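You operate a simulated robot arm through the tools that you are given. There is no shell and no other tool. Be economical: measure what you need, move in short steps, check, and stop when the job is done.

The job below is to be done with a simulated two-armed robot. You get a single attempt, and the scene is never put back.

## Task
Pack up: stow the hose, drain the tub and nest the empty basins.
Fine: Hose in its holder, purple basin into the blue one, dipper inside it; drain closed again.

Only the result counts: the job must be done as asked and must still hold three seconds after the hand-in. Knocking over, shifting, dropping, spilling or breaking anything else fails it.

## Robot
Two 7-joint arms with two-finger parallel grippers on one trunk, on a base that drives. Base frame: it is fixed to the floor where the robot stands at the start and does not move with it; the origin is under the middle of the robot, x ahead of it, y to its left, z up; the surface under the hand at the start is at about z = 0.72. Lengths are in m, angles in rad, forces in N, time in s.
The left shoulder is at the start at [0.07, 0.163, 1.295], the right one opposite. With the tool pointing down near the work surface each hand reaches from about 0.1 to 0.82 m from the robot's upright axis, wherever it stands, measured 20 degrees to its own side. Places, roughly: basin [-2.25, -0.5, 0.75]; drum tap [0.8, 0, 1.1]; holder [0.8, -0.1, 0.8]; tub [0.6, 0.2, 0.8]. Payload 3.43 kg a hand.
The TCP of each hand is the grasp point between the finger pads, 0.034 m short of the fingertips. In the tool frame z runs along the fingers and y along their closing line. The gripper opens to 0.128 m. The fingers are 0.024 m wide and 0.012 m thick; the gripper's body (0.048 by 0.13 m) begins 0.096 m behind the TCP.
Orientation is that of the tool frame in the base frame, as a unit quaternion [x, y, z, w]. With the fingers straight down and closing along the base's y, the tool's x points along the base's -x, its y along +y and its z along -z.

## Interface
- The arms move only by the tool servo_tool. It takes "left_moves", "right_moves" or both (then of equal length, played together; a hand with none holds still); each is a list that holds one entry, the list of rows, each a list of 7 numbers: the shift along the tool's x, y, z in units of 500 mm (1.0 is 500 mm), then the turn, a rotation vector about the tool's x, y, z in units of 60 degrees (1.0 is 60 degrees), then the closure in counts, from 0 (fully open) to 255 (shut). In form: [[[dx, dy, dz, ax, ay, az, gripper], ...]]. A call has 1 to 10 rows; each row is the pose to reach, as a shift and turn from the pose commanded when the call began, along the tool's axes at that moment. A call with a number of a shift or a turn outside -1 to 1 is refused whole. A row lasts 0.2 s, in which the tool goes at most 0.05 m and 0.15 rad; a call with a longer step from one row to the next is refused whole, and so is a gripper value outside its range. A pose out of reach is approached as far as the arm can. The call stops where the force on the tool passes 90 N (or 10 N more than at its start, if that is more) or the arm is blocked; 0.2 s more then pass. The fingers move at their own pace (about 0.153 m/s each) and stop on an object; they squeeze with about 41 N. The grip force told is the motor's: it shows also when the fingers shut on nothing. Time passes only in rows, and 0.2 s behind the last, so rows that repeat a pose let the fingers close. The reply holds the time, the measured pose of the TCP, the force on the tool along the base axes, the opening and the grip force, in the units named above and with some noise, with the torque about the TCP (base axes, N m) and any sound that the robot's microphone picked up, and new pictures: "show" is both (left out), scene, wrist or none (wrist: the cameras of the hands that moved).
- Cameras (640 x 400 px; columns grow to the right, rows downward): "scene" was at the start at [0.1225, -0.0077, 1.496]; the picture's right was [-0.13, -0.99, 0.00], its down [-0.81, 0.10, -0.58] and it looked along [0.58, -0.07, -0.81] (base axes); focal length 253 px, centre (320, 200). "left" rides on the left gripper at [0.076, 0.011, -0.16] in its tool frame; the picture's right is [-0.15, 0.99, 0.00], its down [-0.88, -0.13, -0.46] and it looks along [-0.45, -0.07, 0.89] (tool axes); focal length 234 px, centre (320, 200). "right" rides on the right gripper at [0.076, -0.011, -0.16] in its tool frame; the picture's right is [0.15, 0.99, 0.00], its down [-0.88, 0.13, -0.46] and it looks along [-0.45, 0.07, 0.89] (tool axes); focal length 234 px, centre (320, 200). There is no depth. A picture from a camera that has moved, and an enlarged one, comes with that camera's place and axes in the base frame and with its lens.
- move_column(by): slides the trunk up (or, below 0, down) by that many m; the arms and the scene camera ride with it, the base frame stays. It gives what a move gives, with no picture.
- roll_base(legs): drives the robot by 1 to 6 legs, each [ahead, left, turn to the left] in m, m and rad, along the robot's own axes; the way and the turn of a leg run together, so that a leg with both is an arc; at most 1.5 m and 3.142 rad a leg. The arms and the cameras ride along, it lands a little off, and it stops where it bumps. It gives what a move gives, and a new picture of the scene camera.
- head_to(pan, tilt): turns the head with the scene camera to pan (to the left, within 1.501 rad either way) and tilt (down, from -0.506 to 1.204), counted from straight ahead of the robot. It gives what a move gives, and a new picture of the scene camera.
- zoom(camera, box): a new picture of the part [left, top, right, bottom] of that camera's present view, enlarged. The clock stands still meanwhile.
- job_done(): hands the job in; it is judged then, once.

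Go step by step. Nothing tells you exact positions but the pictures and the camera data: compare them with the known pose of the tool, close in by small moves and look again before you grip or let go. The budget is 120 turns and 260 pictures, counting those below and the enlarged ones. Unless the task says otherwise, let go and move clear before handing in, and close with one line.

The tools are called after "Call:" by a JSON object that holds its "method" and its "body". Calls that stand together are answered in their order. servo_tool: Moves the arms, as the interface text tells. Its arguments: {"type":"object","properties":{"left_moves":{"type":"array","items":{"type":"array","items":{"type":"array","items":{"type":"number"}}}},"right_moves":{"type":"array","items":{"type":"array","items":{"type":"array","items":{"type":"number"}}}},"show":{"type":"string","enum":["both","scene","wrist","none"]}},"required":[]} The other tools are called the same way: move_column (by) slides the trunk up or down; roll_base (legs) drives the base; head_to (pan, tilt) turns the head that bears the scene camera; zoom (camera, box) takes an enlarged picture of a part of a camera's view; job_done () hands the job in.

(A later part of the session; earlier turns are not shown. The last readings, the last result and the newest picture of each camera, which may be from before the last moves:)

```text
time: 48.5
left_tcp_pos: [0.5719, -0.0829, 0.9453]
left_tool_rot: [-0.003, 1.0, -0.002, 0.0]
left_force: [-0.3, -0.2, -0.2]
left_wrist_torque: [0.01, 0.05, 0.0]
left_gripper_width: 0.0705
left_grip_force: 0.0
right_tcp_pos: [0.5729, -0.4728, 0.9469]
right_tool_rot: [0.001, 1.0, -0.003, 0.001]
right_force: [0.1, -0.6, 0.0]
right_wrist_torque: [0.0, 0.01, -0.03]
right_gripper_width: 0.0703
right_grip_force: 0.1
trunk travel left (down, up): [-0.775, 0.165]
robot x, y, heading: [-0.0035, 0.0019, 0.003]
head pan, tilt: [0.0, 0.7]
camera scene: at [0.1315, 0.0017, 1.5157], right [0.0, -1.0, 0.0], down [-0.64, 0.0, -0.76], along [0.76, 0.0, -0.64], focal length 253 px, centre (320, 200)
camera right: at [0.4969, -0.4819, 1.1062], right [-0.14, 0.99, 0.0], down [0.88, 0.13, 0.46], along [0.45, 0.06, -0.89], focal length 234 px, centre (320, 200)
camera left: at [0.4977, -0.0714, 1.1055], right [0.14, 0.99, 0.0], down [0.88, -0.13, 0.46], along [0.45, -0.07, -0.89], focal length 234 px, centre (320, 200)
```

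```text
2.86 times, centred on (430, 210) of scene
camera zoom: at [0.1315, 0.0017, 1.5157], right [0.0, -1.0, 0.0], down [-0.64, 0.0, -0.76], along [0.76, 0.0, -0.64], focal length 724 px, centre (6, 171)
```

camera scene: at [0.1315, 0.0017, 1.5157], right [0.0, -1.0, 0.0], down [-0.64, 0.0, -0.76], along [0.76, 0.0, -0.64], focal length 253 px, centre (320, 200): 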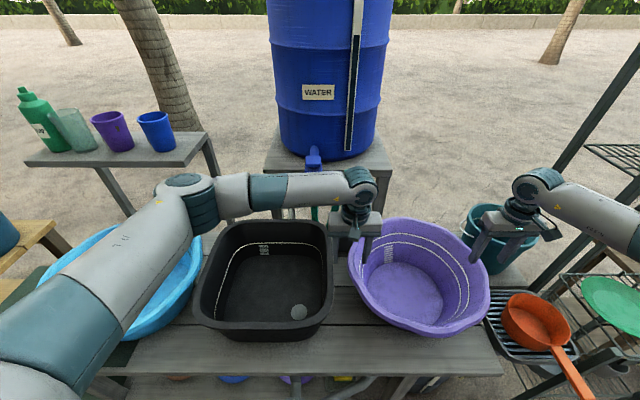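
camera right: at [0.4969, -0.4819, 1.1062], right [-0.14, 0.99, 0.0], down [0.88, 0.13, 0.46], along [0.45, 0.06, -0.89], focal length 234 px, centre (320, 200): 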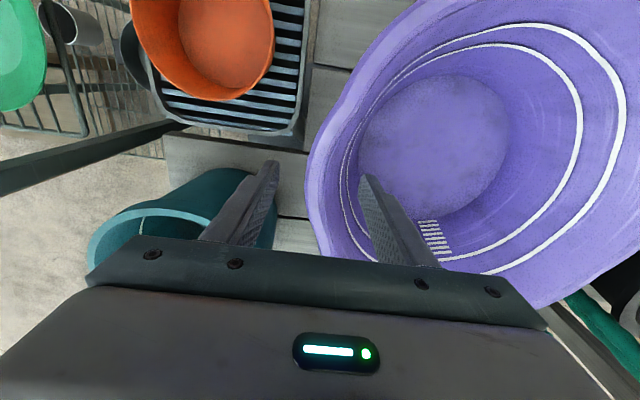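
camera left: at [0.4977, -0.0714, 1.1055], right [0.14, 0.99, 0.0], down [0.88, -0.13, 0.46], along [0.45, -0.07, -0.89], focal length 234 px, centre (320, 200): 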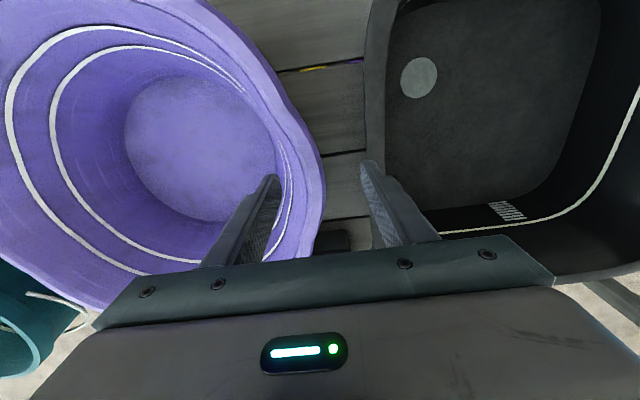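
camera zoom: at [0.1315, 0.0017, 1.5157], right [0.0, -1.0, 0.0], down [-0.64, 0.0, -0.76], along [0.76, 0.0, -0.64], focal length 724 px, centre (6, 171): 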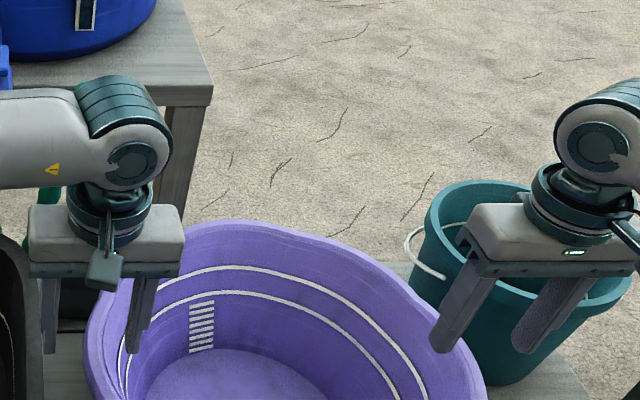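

Both hands straddle the rim. I'll shift the left one 8 mm inward, lower 3.4 cm and close both.

Call:
{"method": "servo_tool", "body": {"right_moves": [[[0, 0, 0.03, 0, 0, 0, 115], [0, 0, 0.068, 0, 0, 0, 115], [0, 0, 0.068, 0, 0, 0, 255], [0, 0, 0.068, 0, 0, 0, 255], [0, 0, 0.068, 0, 0, 0, 255]]], "left_moves": [[[0, -0.016, 0.03, 0, 0, 0, 115], [0, -0.016, 0.068, 0, 0, 0, 115], [0, -0.016, 0.068, 0, 0, 0, 255], [0, -0.016, 0.068, 0, 0, 0, 255], [0, -0.016, 0.068, 0, 0, 0, 255]]], "show": "both"}}

```text
time: 49.7
left_tcp_pos: [0.5694, -0.1062, 0.9136]
left_tool_rot: [0.004, 1.0, -0.016, 0.001]
left_force: [2.4, -82.4, -3.1]
left_wrist_torque: [-2.78, 0.23, 0.62]
left_gripper_width: 0.0136
left_grip_force: 41.1
right_tcp_pos: [0.5724, -0.4547, 0.9112]
right_tool_rot: [-0.009, 1.0, 0.014, 0.001]
right_force: [-1.0, 82.8, -0.6]
right_wrist_torque: [2.72, -0.24, -0.49]
right_gripper_width: 0.0148
right_grip_force: 41.1
trunk travel left (down, up): [-0.775, 0.165]
robot x, y, heading: [-0.0024, 0.0036, 0.005]
head pan, tilt: [0.0, 0.7]
camera scene: at [0.1311, 0.0021, 1.5156], right [0.0, -1.0, 0.0], down [-0.64, 0.0, -0.76], along [0.76, 0.0, -0.64], focal length 253 px, centre (320, 200)
camera right: at [0.4971, -0.47, 1.0705], right [-0.16, 0.99, 0.03], down [0.88, 0.13, 0.46], along [0.45, 0.1, -0.89], focal length 234 px, centre (320, 200)
camera left: at [0.494, -0.088, 1.0738], right [0.15, 0.99, -0.03], down [0.88, -0.12, 0.46], along [0.45, -0.1, -0.89], focal length 234 px, centre (320, 200)
```

scene: 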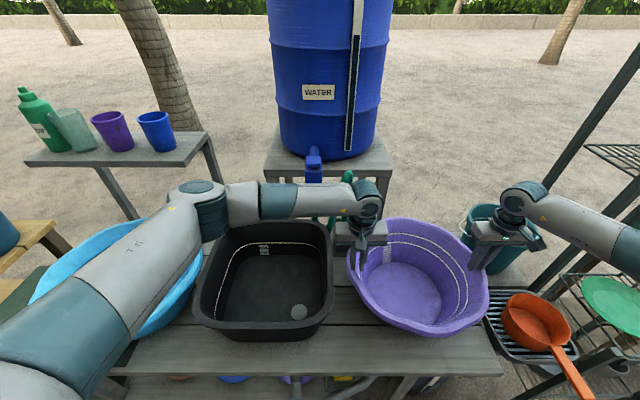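
right: 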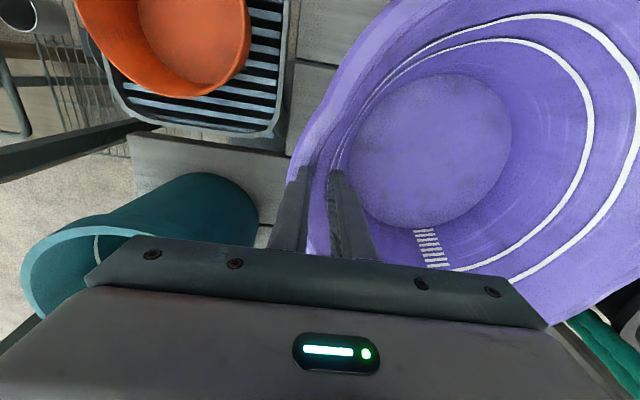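
left: 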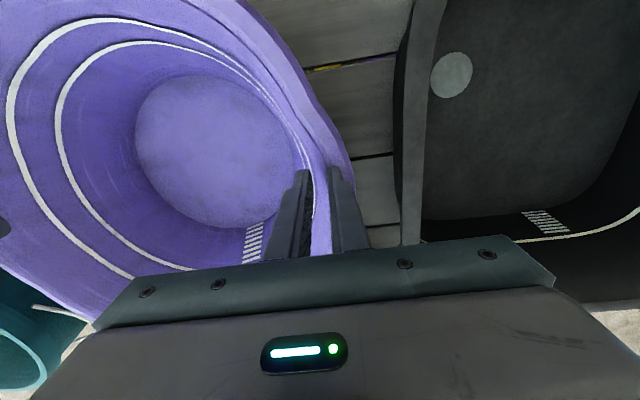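

Both rims are gripped, but the hands pull outward against each other at 82 N. I'll relax the commanded positions inward.

Call:
{"method": "servo_tool", "body": {"right_moves": [[[0, 0.018, 0, 0, 0, 0, 255], [0, 0.034, 0, 0, 0, 0, 255], [0, 0.034, 0, 0, 0, 0, 255]]], "left_moves": [[[0, -0.015, 0, 0, 0, 0, 255], [0, -0.028, 0, 0, 0, 0, 255], [0, -0.028, 0, 0, 0, 0, 255]]], "show": "none"}}

```text
time: 50.5
left_tcp_pos: [0.571, -0.1098, 0.9111]
left_tool_rot: [0.0, 1.0, -0.005, 0.001]
left_force: [-2.1, -34.9, 0.9]
left_wrist_torque: [-1.41, 0.32, -0.37]
left_gripper_width: 0.0086
left_grip_force: 41.2
right_tcp_pos: [0.5722, -0.4494, 0.9107]
right_tool_rot: [0.0, 1.0, 0.001, 0.001]
right_force: [2.5, 35.1, 0.5]
right_wrist_torque: [1.41, -0.56, -0.44]
right_gripper_width: 0.0082
right_grip_force: 40.9
trunk travel left (down, up): [-0.775, 0.165]
robot x, y, heading: [-0.005, -0.0009, 0.002]
head pan, tilt: [0.0, 0.7]
```

Call:
{"method": "servo_tool", "body": {"right_moves": [[[0, 0.01, 0, 0, 0, 0, 255], [0, 0.018, 0, 0, 0, 0, 255], [0, 0.018, -0.02, 0, 0, 0, 255], [0, 0.018, -0.06, 0, 0, 0, 255]]], "left_moves": [[[0, -0.01, 0, 0, 0, 0, 255], [0, -0.018, 0, 0, 0, 0, 255], [0, -0.018, -0.02, 0, 0, 0, 255], [0, -0.018, -0.06, 0, 0, 0, 255]]], "show": "both"}}

```text
time: 51.5
left_tcp_pos: [0.573, -0.1084, 0.9392]
left_tool_rot: [-0.004, 1.0, 0.006, 0.002]
left_force: [-0.3, 41.5, -2.8]
left_wrist_torque: [0.78, -0.16, -0.88]
left_gripper_width: 0.0088
left_grip_force: 41.1
right_tcp_pos: [0.5696, -0.4485, 0.9414]
right_tool_rot: [0.004, 1.0, -0.008, 0.0]
right_force: [-0.2, -40.2, -1.4]
right_wrist_torque: [-0.83, 0.16, 0.85]
right_gripper_width: 0.0086
right_grip_force: 41.2
trunk travel left (down, up): [-0.775, 0.165]
robot x, y, heading: [-0.007, 0.0012, -0.001]
head pan, tilt: [0.0, 0.7]
camera scene: at [0.1293, 0.0028, 1.5157], right [0.0, -1.0, 0.0], down [-0.64, 0.0, -0.77], along [0.77, 0.0, -0.64], focal length 253 px, centre (320, 200)
camera right: at [0.4935, -0.4564, 1.102], right [-0.14, 0.99, -0.02], down [0.88, 0.13, 0.45], along [0.45, 0.05, -0.89], focal length 234 px, centre (320, 200)
camera left: at [0.4967, -0.0995, 1.1007], right [0.14, 0.99, 0.01], down [0.88, -0.13, 0.46], along [0.45, -0.05, -0.89], focal length 234 px, centre (320, 200)
```

scene: 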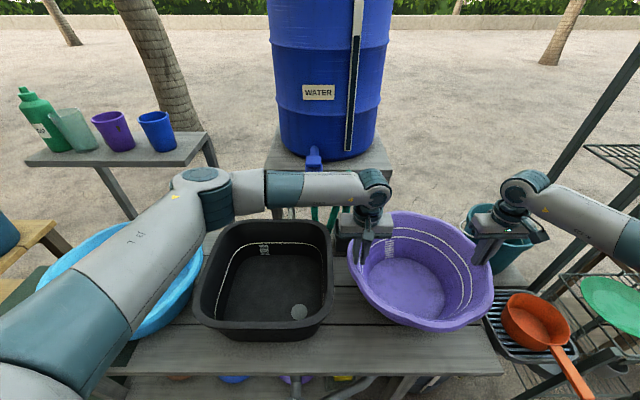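
right: 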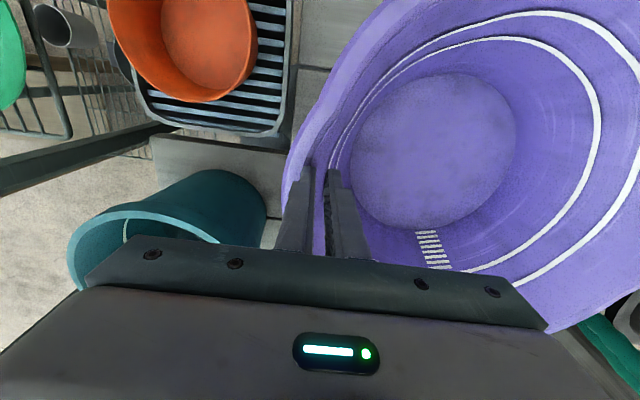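
left: 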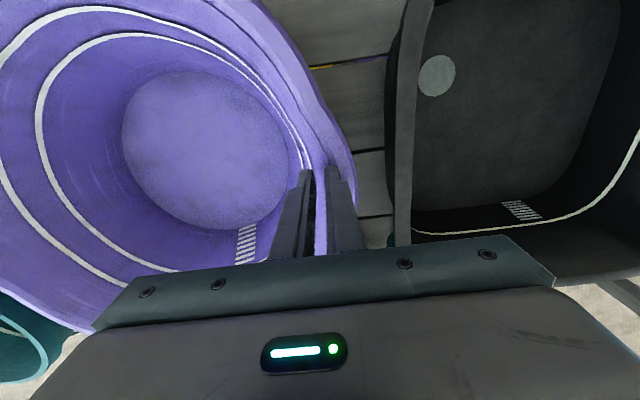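

The basin is light and lifts cleanly. I'll relieve the squeeze a little and raise it well above the tub, drawing it back from the tap.

Call:
{"method": "servo_tool", "body": {"right_moves": [[[0, -0.008, -0.06, 0, 0, 0, 255], [0.02, -0.008, -0.13, 0, 0, 0, 255], [0.05, -0.008, -0.2, 0, 0, 0, 255], [0.08, -0.008, -0.27, 0, 0, 0, 255], [0.11, -0.008, -0.34, 0, 0, 0, 255], [0.14, -0.008, -0.42, 0, 0, 0, 255]]], "left_moves": [[[0, 0.008, -0.06, 0, 0, 0, 255], [0.02, 0.008, -0.13, 0, 0, 0, 255], [0.05, 0.008, -0.2, 0, 0, 0, 255], [0.08, 0.008, -0.27, 0, 0, 0, 255], [0.11, 0.008, -0.34, 0, 0, 0, 255], [0.14, 0.008, -0.42, 0, 0, 0, 255]]], "show": "scene"}}

```text
time: 52.9
left_tcp_pos: [0.4995, -0.1075, 1.1497]
left_tool_rot: [-0.001, 1.0, 0.005, 0.0]
left_force: [-0.8, 48.6, -2.1]
left_wrist_torque: [1.05, 0.42, -0.92]
left_gripper_width: 0.0088
left_grip_force: 40.6
right_tcp_pos: [0.4995, -0.4471, 1.1536]
right_tool_rot: [0.003, 1.0, -0.005, 0.002]
right_force: [0.9, -47.4, -1.1]
right_wrist_torque: [-1.11, -0.42, 0.74]
right_gripper_width: 0.0087
right_grip_force: 40.9
trunk travel left (down, up): [-0.775, 0.165]
robot x, y, heading: [-0.0048, -0.003, 0.003]
head pan, tilt: [0.0, 0.7]
camera scene: at [0.129, 0.0025, 1.5157], right [0.0, -1.0, 0.0], down [-0.64, 0.0, -0.77], along [0.77, 0.0, -0.64], focal length 253 px, centre (320, 200)
```

scene: 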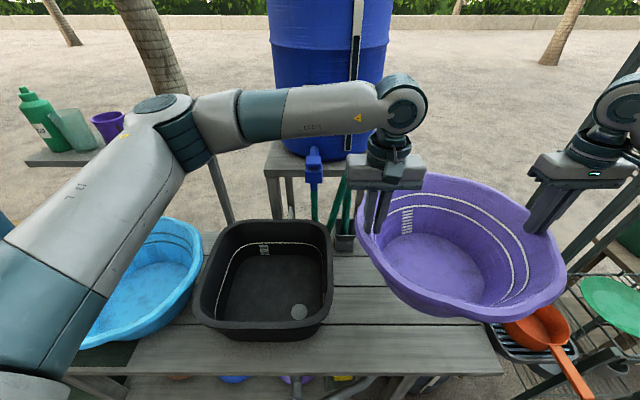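

The basin is up at z ≈ 1.15. Before driving left I'll check the free floor there.

Call:
{"method": "head_to", "body": {"pan": 0.9, "tilt": 0.8}}

```text
time: 54.1
left_tcp_pos: [0.5022, -0.1086, 1.1481]
left_tool_rot: [-0.002, 1.0, 0.005, 0.0]
left_force: [0.3, 47.7, -2.4]
left_wrist_torque: [1.12, 0.33, -0.94]
left_gripper_width: 0.0087
left_grip_force: 41.5
right_tcp_pos: [0.4996, -0.4491, 1.1527]
right_tool_rot: [0.002, 1.0, -0.005, 0.001]
right_force: [0.5, -47.5, -0.9]
right_wrist_torque: [-1.1, -0.28, 0.7]
right_gripper_width: 0.0083
right_grip_force: 41.1
trunk travel left (down, up): [-0.775, 0.165]
robot x, y, heading: [-0.0064, -0.0007, -0.002]
head pan, tilt: [0.901, 0.799]
camera scene: at [0.096, 0.0653, 1.5074], right [0.78, -0.62, 0.0], down [-0.44, -0.56, -0.7], along [0.43, 0.55, -0.72], focal length 253 px, centre (320, 200)
```

scene: 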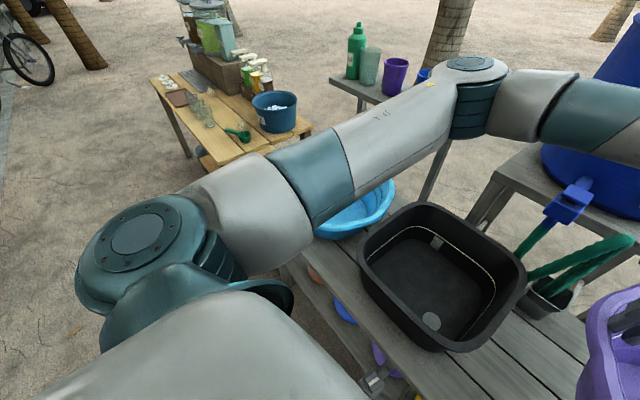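

The floor is free on the left. I'll drive back 0.2, left 0.42, and return the head to the work.

Call:
{"method": "roll_base", "body": {"legs": [[-0.15, 0, 0], [0, 0.42, 0]]}}

Call:
{"method": "head_to", "body": {"pan": 0.15, "tilt": 0.8}}

```text
time: 57.6
left_tcp_pos: [0.3531, 0.3059, 1.1476]
left_tool_rot: [-0.005, 1.0, 0.005, 0.0]
left_force: [-1.0, 47.8, -2.4]
left_wrist_torque: [1.12, 0.15, -0.88]
left_gripper_width: 0.0089
left_grip_force: 41.1
right_tcp_pos: [0.3534, -0.0337, 1.1524]
right_tool_rot: [0.0, 1.0, -0.005, 0.001]
right_force: [0.5, -48.1, -1.4]
right_wrist_torque: [-1.11, -0.11, 0.74]
right_gripper_width: 0.0085
right_grip_force: 40.8
trunk travel left (down, up): [-0.775, 0.165]
robot x, y, heading: [-0.1553, 0.4156, 0.012]
head pan, tilt: [0.901, 0.799]
camera scene: at [-0.0532, 0.4773, 1.5074], right [0.79, -0.61, 0.0], down [-0.44, -0.56, -0.7], along [0.43, 0.55, -0.72], focal length 253 px, centre (320, 200)
```

scene: 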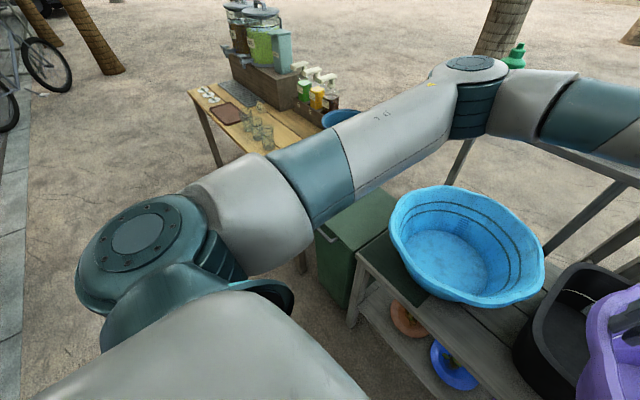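

```text
time: 58.7
left_tcp_pos: [0.3519, 0.3074, 1.1492]
left_tool_rot: [-0.005, 1.0, 0.004, 0.0]
left_force: [-1.0, 4.5, -2.1]
left_wrist_torque: [-0.18, 0.04, -0.72]
left_gripper_width: 0.0085
left_grip_force: 41.3
right_tcp_pos: [0.353, -0.0321, 1.1517]
right_tool_rot: [-0.001, 1.0, -0.006, 0.0]
right_force: [0.1, -4.9, -1.1]
right_wrist_torque: [0.18, -0.01, 0.5]
right_gripper_width: 0.0082
right_grip_force: 40.8
trunk travel left (down, up): [-0.775, 0.165]
robot x, y, heading: [-0.1577, 0.4126, 0.006]
head pan, tilt: [0.15, 0.799]
camera scene: at [-0.0232, 0.4271, 1.5074], right [0.16, -0.99, 0.0], down [-0.71, -0.11, -0.7], along [0.69, 0.11, -0.72], focal length 253 px, centre (320, 200)
```

scene: 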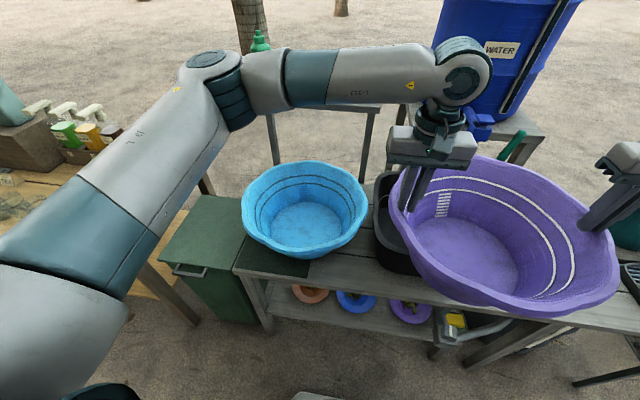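

The blue basin's centre is at about (0.562, 0.567) and the purple one now hangs at about (0.352, 0.138). I'll drive left 0.22 and ahead 0.15.

Call:
{"method": "roll_base", "body": {"legs": [[0, 0.22, 0], [0.15, 0, 0]]}}

```text
time: 61.4
left_tcp_pos: [0.4991, 0.5353, 1.1501]
left_tool_rot: [-0.008, 1.0, 0.006, 0.001]
left_force: [-0.5, 8.2, -1.5]
left_wrist_torque: [-0.07, 0.0, -0.68]
left_gripper_width: 0.0085
left_grip_force: 40.8
right_tcp_pos: [0.5003, 0.1958, 1.1522]
right_tool_rot: [-0.004, 1.0, -0.005, 0.002]
right_force: [-0.4, -9.4, -1.3]
right_wrist_torque: [0.07, 0.01, 0.55]
right_gripper_width: 0.0084
right_grip_force: 40.7
trunk travel left (down, up): [-0.775, 0.165]
robot x, y, heading: [-0.0093, 0.6382, 0.012]
head pan, tilt: [0.15, 0.799]
camera scene: at [0.1215, 0.6536, 1.5077], right [0.16, -0.99, 0.0], down [-0.71, -0.12, -0.7], along [0.69, 0.11, -0.72], focal length 253 px, centre (320, 200)
```

scene: 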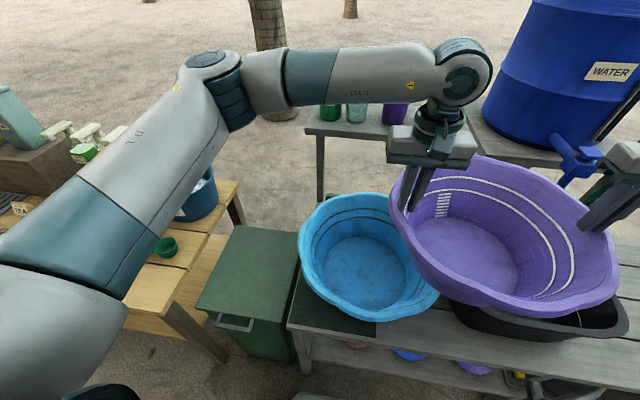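

Call:
{"method": "servo_tool", "body": {"right_moves": [[[-0.025, 0.08, 0, 0, 0, 0, 255], [-0.05, 0.16, 0, 0, 0, 0, 255], [-0.075, 0.24, 0, 0, 0, 0, 255], [-0.1, 0.32, 0, 0, 0, 0, 255], [-0.124, 0.403, 0, 0, 0, 0, 255]]], "left_moves": [[[-0.025, 0.08, 0, 0, 0, 0, 255], [-0.05, 0.16, 0, 0, 0, 0, 255], [-0.075, 0.24, 0, 0, 0, 0, 255], [-0.1, 0.32, 0, 0, 0, 0, 255], [-0.124, 0.403, 0, 0, 0, 0, 255]]], "show": "both"}}

```text
time: 62.5
left_tcp_pos: [0.5619, 0.7448, 1.1495]
left_tool_rot: [-0.008, 1.0, 0.003, 0.0]
left_force: [-0.3, 11.3, -1.3]
left_wrist_torque: [-0.04, 0.3, -0.67]
left_gripper_width: 0.0084
left_grip_force: 41.1
right_tcp_pos: [0.563, 0.4035, 1.148]
right_tool_rot: [-0.004, 1.0, -0.009, 0.0]
right_force: [1.1, -10.0, -1.6]
right_wrist_torque: [-0.03, -0.22, 0.58]
right_gripper_width: 0.008
right_grip_force: 40.7
trunk travel left (down, up): [-0.775, 0.165]
robot x, y, heading: [-0.0081, 0.6421, 0.012]
head pan, tilt: [0.15, 0.799]
camera scene: at [0.1249, 0.6588, 1.5072], right [0.16, -0.99, 0.0], down [-0.71, -0.12, -0.7], along [0.69, 0.11, -0.72], focal length 253 px, centre (320, 200)
camera right: at [0.4877, 0.3947, 1.3073], right [-0.15, 0.99, -0.02], down [0.88, 0.14, 0.45], along [0.45, 0.06, -0.89], focal length 234 px, centre (320, 200)
camera left: at [0.4856, 0.7533, 1.3102], right [0.13, 0.99, 0.01], down [0.88, -0.12, 0.45], along [0.45, -0.05, -0.89], focal length 234 px, centre (320, 200)
```

scene: 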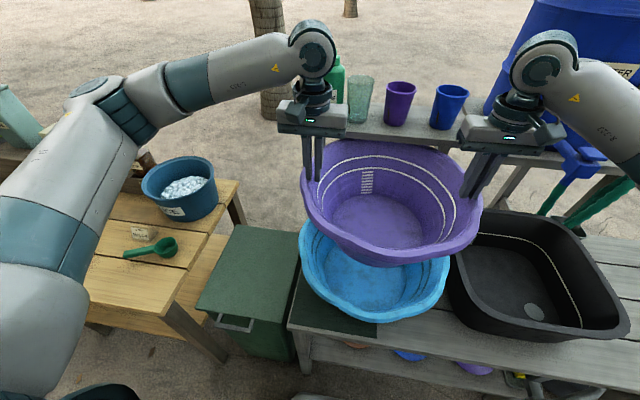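
right: 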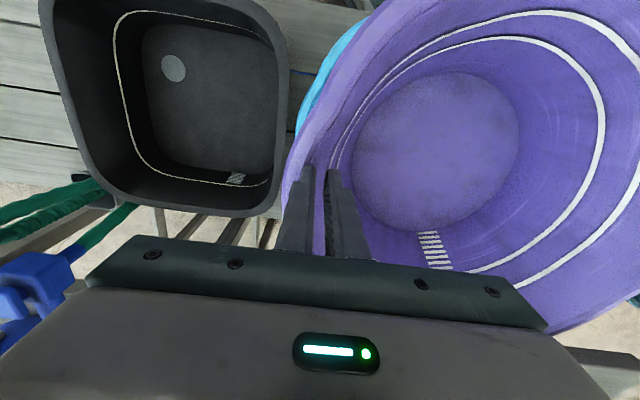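
left: 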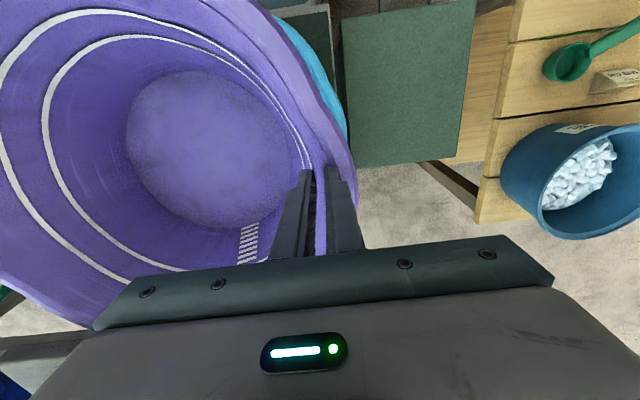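

The purple basin is centred over the blue one. I'll lower it most of the way.

Call:
{"method": "servo_tool", "body": {"right_moves": [[[0, 0, 0.08, 0, 0, 0, 255], [0, 0, 0.16, 0, 0, 0, 255], [0, 0, 0.24, 0, 0, 0, 255], [0, 0, 0.32, 0, 0, 0, 255], [0, 0, 0.36, 0, 0, 0, 255]]], "left_moves": [[[0, 0, 0.08, 0, 0, 0, 255], [0, 0, 0.16, 0, 0, 0, 255], [0, 0, 0.24, 0, 0, 0, 255], [0, 0, 0.32, 0, 0, 0, 255], [0, 0, 0.36, 0, 0, 0, 255]]], "show": "both"}}

Call:
{"method": "zoom", "body": {"camera": "scene", "box": [270, 130, 490, 330]}}

```text
time: 63.8
left_tcp_pos: [0.5602, 0.7402, 0.9702]
left_tool_rot: [-0.007, 1.0, 0.002, 0.001]
left_force: [2.5, -15.3, -1.5]
left_wrist_torque: [-0.79, -0.18, 0.53]
left_gripper_width: 0.0085
left_grip_force: 41.0
right_tcp_pos: [0.5639, 0.3997, 0.969]
right_tool_rot: [-0.005, 1.0, -0.003, 0.0]
right_force: [-3.2, 15.6, -1.3]
right_wrist_torque: [0.77, 0.21, 0.54]
right_gripper_width: 0.0083
right_grip_force: 40.8
trunk travel left (down, up): [-0.775, 0.165]
robot x, y, heading: [-0.0063, 0.6373, 0.011]
head pan, tilt: [0.15, 0.799]
camera scene: at [0.1241, 0.6544, 1.5074], right [0.16, -0.99, 0.0], down [-0.71, -0.12, -0.7], along [0.69, 0.11, -0.72], focal length 253 px, centre (320, 200)
camera right: at [0.4885, 0.3887, 1.1283], right [-0.16, 0.99, -0.01], down [0.88, 0.14, 0.46], along [0.45, 0.07, -0.89], focal length 234 px, centre (320, 200)
camera left: at [0.4843, 0.7497, 1.1312], right [0.13, 0.99, 0.0], down [0.88, -0.12, 0.46], along [0.45, -0.06, -0.89], focal length 234 px, centre (320, 200)
```

scene: 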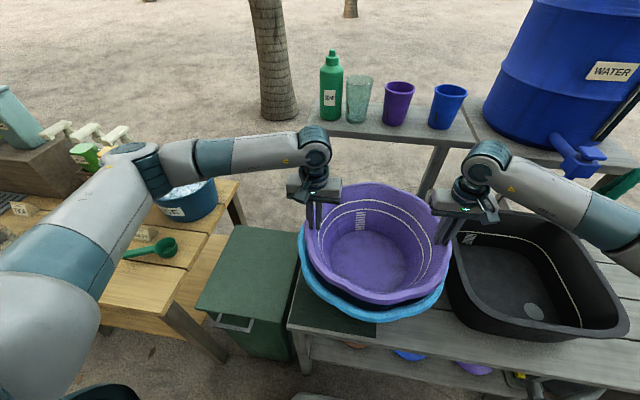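
right: 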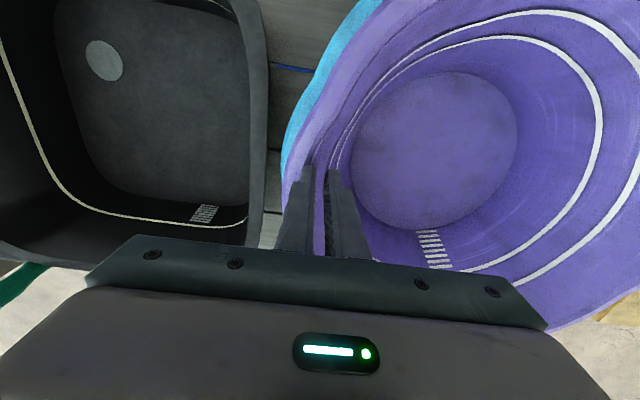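
left: 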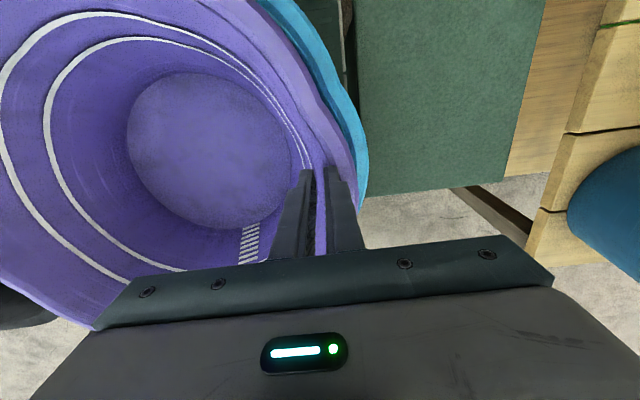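

```text
2.00 times, centred on (380, 230) of scene
camera zoom: at [0.1241, 0.6544, 1.5074], right [0.16, -0.99, 0.0], down [-0.71, -0.12, -0.7], along [0.69, 0.11, -0.72], focal length 507 px, centre (200, 140)
```

zoom: 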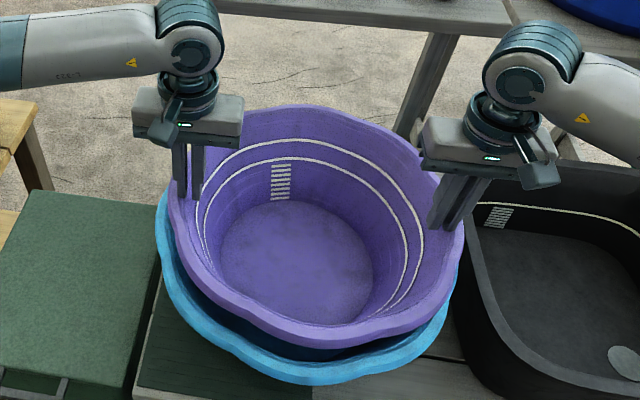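

Good nesting so far, with no contact. I'll lower slowly until the forces change.

Call:
{"method": "servo_tool", "body": {"right_moves": [[[0, 0, 0.02, 0, 0, 0, 255], [0, 0, 0.04, 0, 0, 0, 255], [0, 0, 0.06, 0, 0, 0, 255]]], "left_moves": [[[0, 0, 0.02, 0, 0, 0, 255], [0, 0, 0.04, 0, 0, 0, 255], [0, 0, 0.06, 0, 0, 0, 255]]], "show": "both"}}

Call:
{"method": "zoom", "body": {"camera": "scene", "box": [270, 130, 490, 330]}}

```text
time: 64.5
left_tcp_pos: [0.5595, 0.7373, 0.941]
left_tool_rot: [-0.007, 1.0, 0.002, -0.001]
left_force: [0.7, -29.3, -1.9]
left_wrist_torque: [-1.25, 0.04, -0.24]
left_gripper_width: 0.0084
left_grip_force: 41.2
right_tcp_pos: [0.5648, 0.398, 0.9385]
right_tool_rot: [-0.006, 1.0, -0.004, 0.002]
right_force: [-0.9, 31.2, -1.7]
right_wrist_torque: [1.29, 0.02, 0.36]
right_gripper_width: 0.0084
right_grip_force: 41.4
trunk travel left (down, up): [-0.775, 0.165]
robot x, y, heading: [-0.0065, 0.6393, 0.015]
head pan, tilt: [0.15, 0.799]
camera scene: at [0.1241, 0.6541, 1.5074], right [0.16, -0.99, 0.0], down [-0.71, -0.12, -0.7], along [0.69, 0.11, -0.72], focal length 253 px, centre (320, 200)
camera right: at [0.488, 0.3874, 1.0991], right [-0.16, 0.99, -0.01], down [0.88, 0.14, 0.46], along [0.45, 0.06, -0.89], focal length 234 px, centre (320, 200)
camera left: at [0.4846, 0.7487, 1.1019], right [0.13, 0.99, 0.0], down [0.88, -0.12, 0.46], along [0.45, -0.06, -0.89], focal length 234 px, centre (320, 200)
```

scene: 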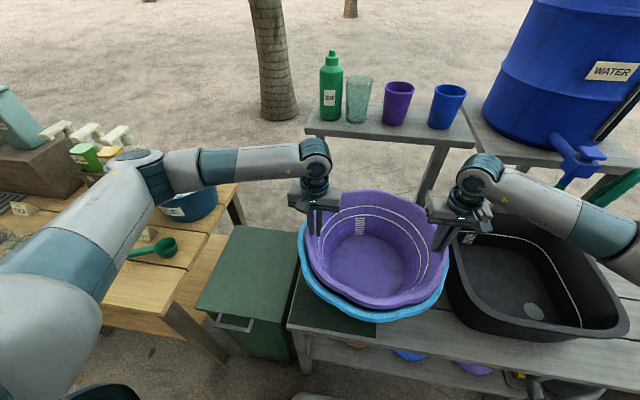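
right: 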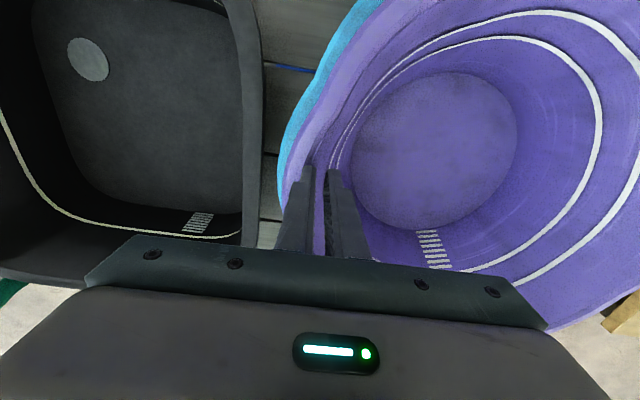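
left: 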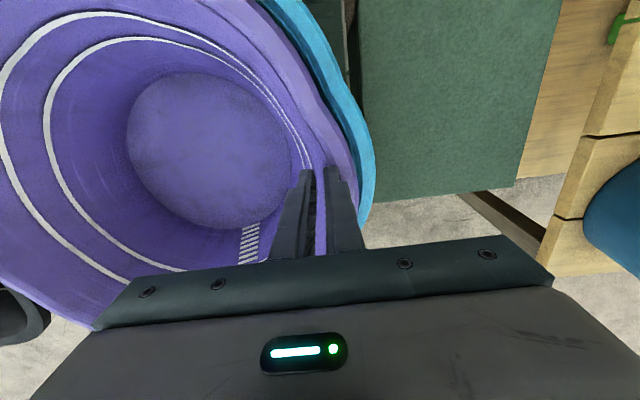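

```text
2.00 times, centred on (380, 230) of scene
camera zoom: at [0.1241, 0.6541, 1.5074], right [0.16, -0.99, 0.0], down [-0.71, -0.12, -0.7], along [0.69, 0.11, -0.72], focal length 507 px, centre (200, 140)
```

zoom: 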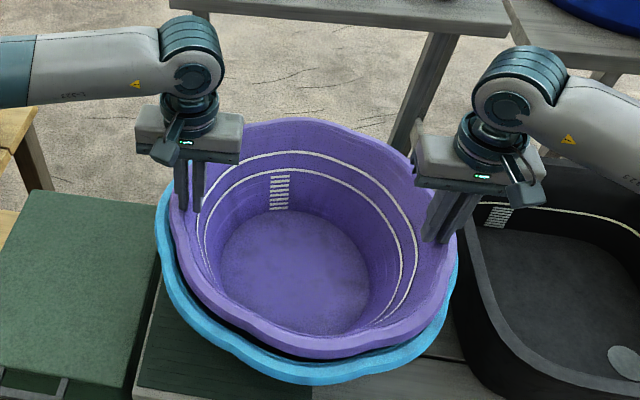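

Call:
{"method": "servo_tool", "body": {"right_moves": [[[0, 0.004, 0.012, 0, 0, 0, 255], [0, 0.008, 0.024, 0, 0, 0, 255], [0, 0.008, 0.036, 0, 0, 0, 255]]], "left_moves": [[[0, -0.004, 0.012, 0, 0, 0, 255], [0, -0.008, 0.024, 0, 0, 0, 255], [0, -0.008, 0.036, 0, 0, 0, 255]]], "show": "none"}}

Call:
{"method": "zoom", "body": {"camera": "scene", "box": [270, 130, 490, 330]}}

```text
time: 65.3
left_tcp_pos: [0.5603, 0.738, 0.9225]
left_tool_rot: [-0.008, 1.0, 0.007, 0.0]
left_force: [-0.2, -11.3, -1.4]
left_wrist_torque: [-0.72, 0.15, -0.52]
left_gripper_width: 0.0086
left_grip_force: 41.1
right_tcp_pos: [0.5656, 0.3978, 0.922]
right_tool_rot: [-0.003, 1.0, -0.008, 0.0]
right_force: [0.3, 10.6, -1.8]
right_wrist_torque: [0.69, -0.06, 0.45]
right_gripper_width: 0.0083
right_grip_force: 41.3
trunk travel left (down, up): [-0.775, 0.165]
robot x, y, heading: [-0.0072, 0.638, 0.014]
head pan, tilt: [0.15, 0.799]
```

```text
2.00 times, centred on (380, 230) of scene
camera zoom: at [0.1238, 0.6542, 1.5074], right [0.16, -0.99, 0.0], down [-0.71, -0.12, -0.7], along [0.69, 0.11, -0.72], focal length 507 px, centre (200, 140)
```

zoom: 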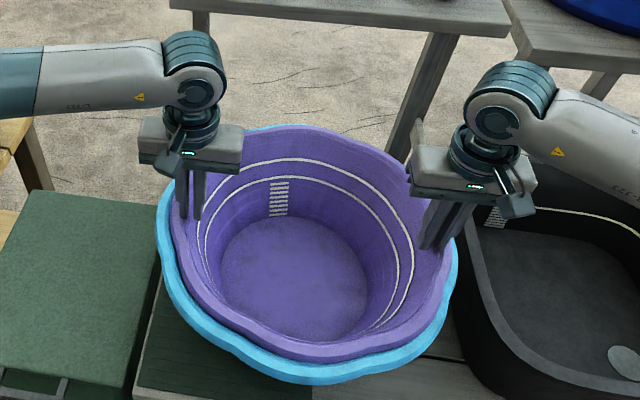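

Call:
{"method": "servo_tool", "body": {"right_moves": [[[0, 0, 0.008, 0, 0, 0, 255], [0, 0, 0.016, 0, 0, 0, 255], [0, 0, 0.016, 0, 0, 0, 255]]], "left_moves": [[[0, 0, 0.008, 0, 0, 0, 255], [0, 0, 0.016, 0, 0, 0, 255], [0, 0, 0.016, 0, 0, 0, 255]]], "show": "none"}}

```text
time: 66.2
left_tcp_pos: [0.5586, 0.7387, 0.921]
left_tool_rot: [-0.009, 1.0, 0.004, 0.004]
left_force: [7.8, 3.1, 28.6]
left_wrist_torque: [-0.25, 0.23, -0.6]
left_gripper_width: 0.0084
left_grip_force: 40.9
right_tcp_pos: [0.5626, 0.3987, 0.9195]
right_tool_rot: [-0.002, 1.0, -0.008, 0.006]
right_force: [8.1, -8.0, 47.7]
right_wrist_torque: [-0.32, 1.09, 1.07]
right_gripper_width: 0.0086
right_grip_force: 41.7
trunk travel left (down, up): [-0.775, 0.165]
robot x, y, heading: [-0.0106, 0.6365, 0.012]
head pan, tilt: [0.15, 0.799]
```

It has seated: the forces are upward at z ≈ 0.92. I'll relieve the load and open the fingers a little.

Call:
{"method": "servo_tool", "body": {"right_moves": [[[0, 0, -0.012, 0, 0, 0, 255], [0, 0, -0.012, 0, 0, 0, 185], [0, 0, -0.012, 0, 0, 0, 185], [0, 0, -0.012, 0, 0, 0, 185]]], "left_moves": [[[0, 0, -0.012, 0, 0, 0, 255], [0, 0, -0.012, 0, 0, 0, 185], [0, 0, -0.012, 0, 0, 0, 185], [0, 0, -0.012, 0, 0, 0, 185]]], "show": "both"}}

```text
time: 67.2
left_tcp_pos: [0.5593, 0.7377, 0.9192]
left_tool_rot: [-0.008, 1.0, 0.006, -0.001]
left_force: [-1.7, -3.3, -1.0]
left_wrist_torque: [-0.16, 0.05, 0.02]
left_gripper_width: 0.0332
left_grip_force: 0.0
right_tcp_pos: [0.563, 0.3991, 0.9183]
right_tool_rot: [-0.004, 1.0, -0.006, 0.0]
right_force: [0.0, -0.2, 0.3]
right_wrist_torque: [0.02, 0.02, -0.02]
right_gripper_width: 0.0355
right_grip_force: 0.0
trunk travel left (down, up): [-0.775, 0.165]
robot x, y, heading: [-0.0053, 0.6383, 0.01]
head pan, tilt: [0.15, 0.799]
camera scene: at [0.1232, 0.6536, 1.5071], right [0.16, -0.99, 0.0], down [-0.71, -0.12, -0.7], along [0.69, 0.11, -0.72], focal length 253 px, centre (320, 200)
camera right: at [0.4871, 0.3892, 1.0782], right [-0.15, 0.99, -0.01], down [0.88, 0.14, 0.45], along [0.45, 0.06, -0.89], focal length 234 px, centre (320, 200)
camera left: at [0.484, 0.7463, 1.0802], right [0.13, 0.99, 0.01], down [0.88, -0.12, 0.45], along [0.45, -0.05, -0.89], focal length 234 px, centre (320, 200)
```

scene: 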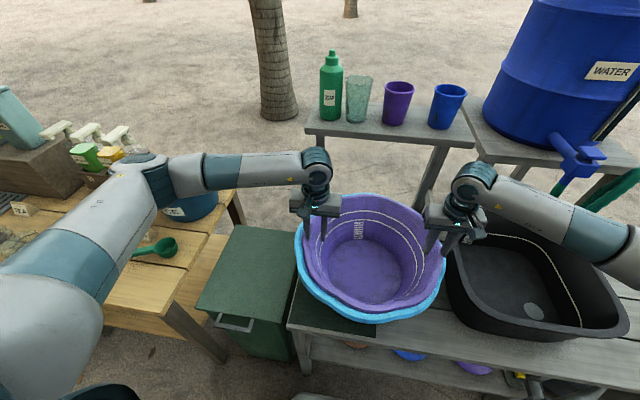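
right: 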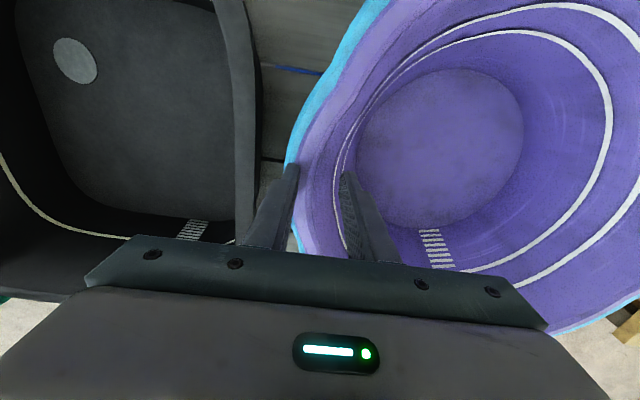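
left: 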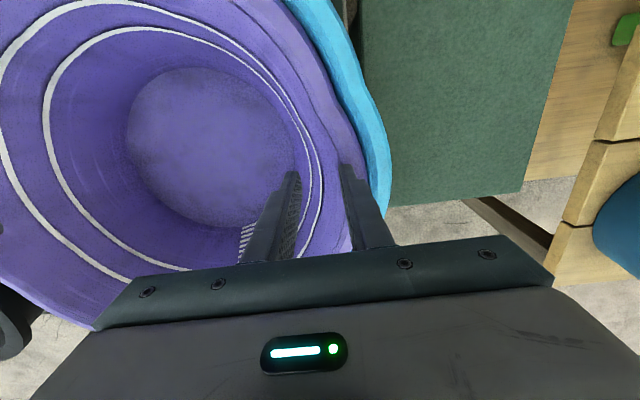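

Released and nested. I'll raise both hands straight up.

Call:
{"method": "servo_tool", "body": {"right_moves": [[[0, 0, -0.04, 0, 0, 0, 185], [0, 0, -0.1, 0, 0, 0, 185], [0, 0, -0.19, 0, 0, 0, 100], [0, 0, -0.28, 0, 0, 0, 0], [0, 0, -0.37, 0, 0, 0, 0], [0, 0, -0.46, 0, 0, 0, 0]]], "left_moves": [[[0, 0, -0.04, 0, 0, 0, 185], [0, 0, -0.1, 0, 0, 0, 185], [0, 0, -0.19, 0, 0, 0, 100], [0, 0, -0.28, 0, 0, 0, 0], [0, 0, -0.37, 0, 0, 0, 0], [0, 0, -0.46, 0, 0, 0, 0]]], "show": "scene"}}

Call:
{"method": "zoom", "body": {"camera": "scene", "box": [270, 130, 490, 330]}}

Call:
{"method": "zoom", "body": {"camera": "scene", "box": [0, 140, 220, 300]}}

```text
time: 68.5
left_tcp_pos: [0.5587, 0.7339, 1.1538]
left_tool_rot: [-0.008, 1.0, 0.005, 0.0]
left_force: [-0.2, 0.0, -0.1]
left_wrist_torque: [0.03, 0.01, 0.03]
left_gripper_width: 0.1278
left_grip_force: 0.1
right_tcp_pos: [0.5631, 0.406, 1.1522]
right_tool_rot: [-0.004, 1.0, -0.006, 0.001]
right_force: [-0.4, 0.0, 0.0]
right_wrist_torque: [0.01, 0.01, 0.02]
right_gripper_width: 0.1282
right_grip_force: 0.1
trunk travel left (down, up): [-0.775, 0.165]
robot x, y, heading: [-0.0057, 0.6427, 0.01]
head pan, tilt: [0.15, 0.799]
camera scene: at [0.1219, 0.6546, 1.5074], right [0.16, -0.99, 0.0], down [-0.71, -0.12, -0.7], along [0.69, 0.11, -0.72], focal length 253 px, centre (320, 200)
```

scene: 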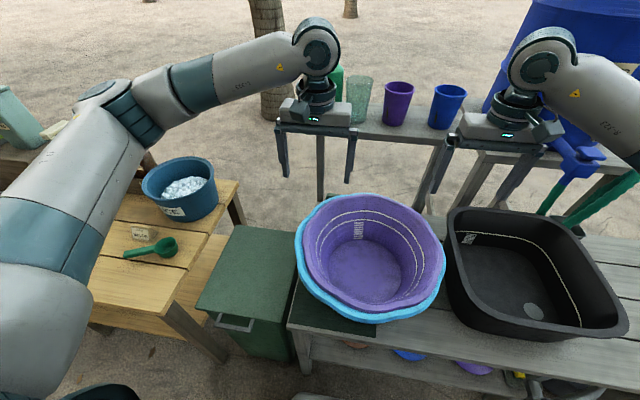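

```text
2.00 times, centred on (380, 230) of scene
camera zoom: at [0.1219, 0.6546, 1.5074], right [0.16, -0.99, 0.0], down [-0.71, -0.12, -0.7], along [0.69, 0.11, -0.72], focal length 507 px, centre (200, 140)
```

zoom: 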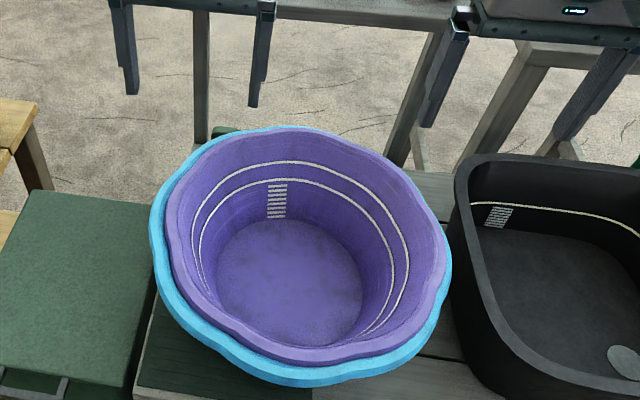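

```text
2.50 times, centred on (110, 220) of scene
camera zoom: at [0.1219, 0.6546, 1.5074], right [0.16, -0.99, 0.0], down [-0.71, -0.12, -0.7], along [0.69, 0.11, -0.72], focal length 633 px, centre (845, 150)
```

zoom: 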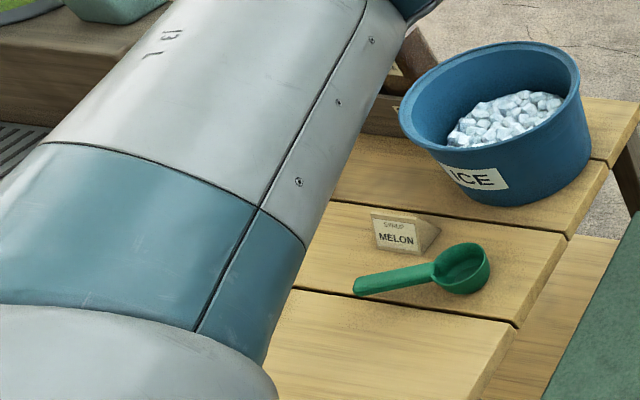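

Nested neatly. The green ladle belongs to the melon syrup, so the orange one is the dipper. I'll drive back right to reach it.

Call:
{"method": "roll_base", "body": {"legs": [[0, -0.7, 0]]}}

Call:
{"method": "head_to", "body": {"pan": -0.6, "tilt": 0.9}}

Call:
{"method": "zoom", "body": {"camera": "right", "box": [0, 0, 640, 400]}}

```text
time: 72.4
left_tcp_pos: [0.5705, 0.025, 1.1528]
left_tool_rot: [-0.008, 1.0, 0.004, 0.0]
left_force: [0.2, -0.4, -0.4]
left_wrist_torque: [0.02, -0.03, 0.0]
left_gripper_width: 0.1283
left_grip_force: 0.0
right_tcp_pos: [0.5736, -0.3027, 1.1505]
right_tool_rot: [-0.003, 1.0, -0.007, 0.001]
right_force: [0.2, -0.7, 0.0]
right_wrist_torque: [0.0, 0.07, -0.01]
right_gripper_width: 0.128
right_grip_force: 0.1
trunk travel left (down, up): [-0.775, 0.165]
robot x, y, heading: [0.0049, -0.0678, 0.019]
head pan, tilt: [0.15, 0.799]
camera scene: at [0.1336, -0.0535, 1.5074], right [0.16, -0.99, 0.0], down [-0.71, -0.12, -0.7], along [0.69, 0.11, -0.72], focal length 253 px, centre (320, 200)
```

scene: 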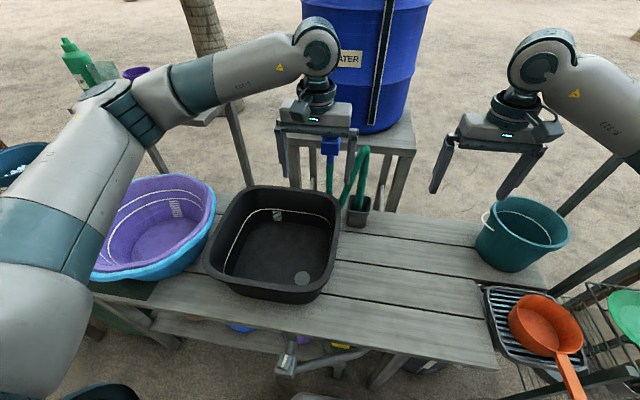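

```text
time: 73.5
left_tcp_pos: [0.5695, 0.0249, 1.1527]
left_tool_rot: [-0.008, 1.0, 0.005, 0.0]
left_force: [0.1, 0.0, -0.9]
left_wrist_torque: [0.0, -0.03, 0.01]
left_gripper_width: 0.1283
left_grip_force: 0.1
right_tcp_pos: [0.5744, -0.3027, 1.1508]
right_tool_rot: [-0.003, 1.0, -0.006, 0.0]
right_force: [0.4, 0.3, 0.3]
right_wrist_torque: [0.03, 0.01, 0.02]
right_gripper_width: 0.1282
right_grip_force: 0.0
trunk travel left (down, up): [-0.775, 0.165]
robot x, y, heading: [0.0026, -0.0683, 0.014]
head pan, tilt: [-0.6, 0.901]
camera scene: at [0.1169, -0.1088, 1.4995], right [-0.55, -0.83, 0.0], down [-0.65, 0.43, -0.62], along [0.52, -0.34, -0.78], focal length 253 px, centre (320, 200)
```

scene: 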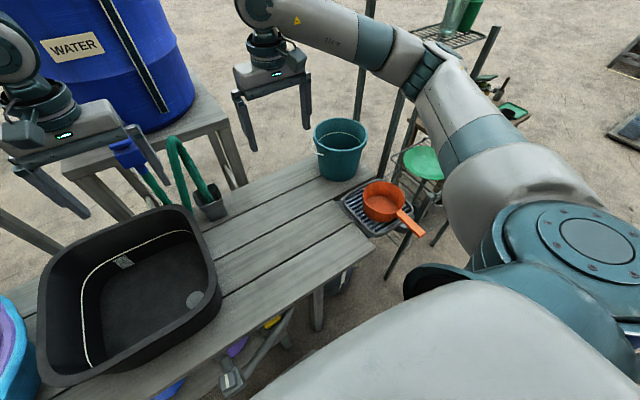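

```text
1.00 times, centred on (320, 200) of right (not enlarged: the box is as wide or as high as the picture)
camera zoom: at [0.4975, -0.3128, 1.31], right [-0.15, 0.99, -0.01], down [0.88, 0.14, 0.46], along [0.45, 0.06, -0.89], focal length 234 px, centre (320, 200)
```

zoom: 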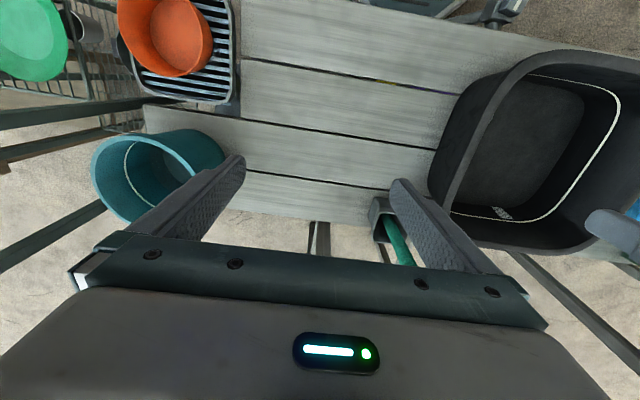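

Call:
{"method": "zoom", "body": {"camera": "scene", "box": [330, 150, 450, 260]}}

Call:
{"method": "zoom", "body": {"camera": "right", "box": [90, 0, 250, 110]}}

```text
3.64 times, centred on (390, 205) of scene
camera zoom: at [0.1169, -0.1088, 1.4995], right [-0.55, -0.83, 0.0], down [-0.65, 0.43, -0.62], along [0.52, -0.34, -0.78], focal length 921 px, centre (66, 182)
```

zoom: 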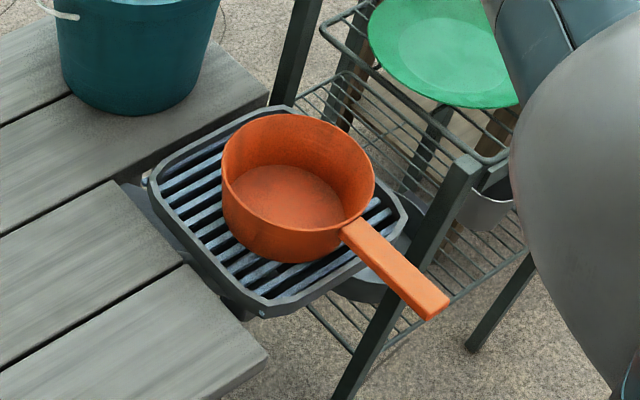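

```text
3.64 times, centred on (170, 55) of right
camera zoom: at [0.4975, -0.3128, 1.31], right [-0.15, 0.99, -0.01], down [0.88, 0.14, 0.46], along [0.45, 0.06, -0.89], focal length 852 px, centre (866, 727)
```

zoom: 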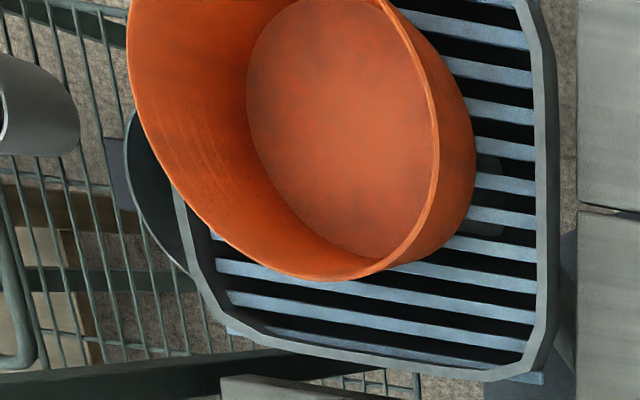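

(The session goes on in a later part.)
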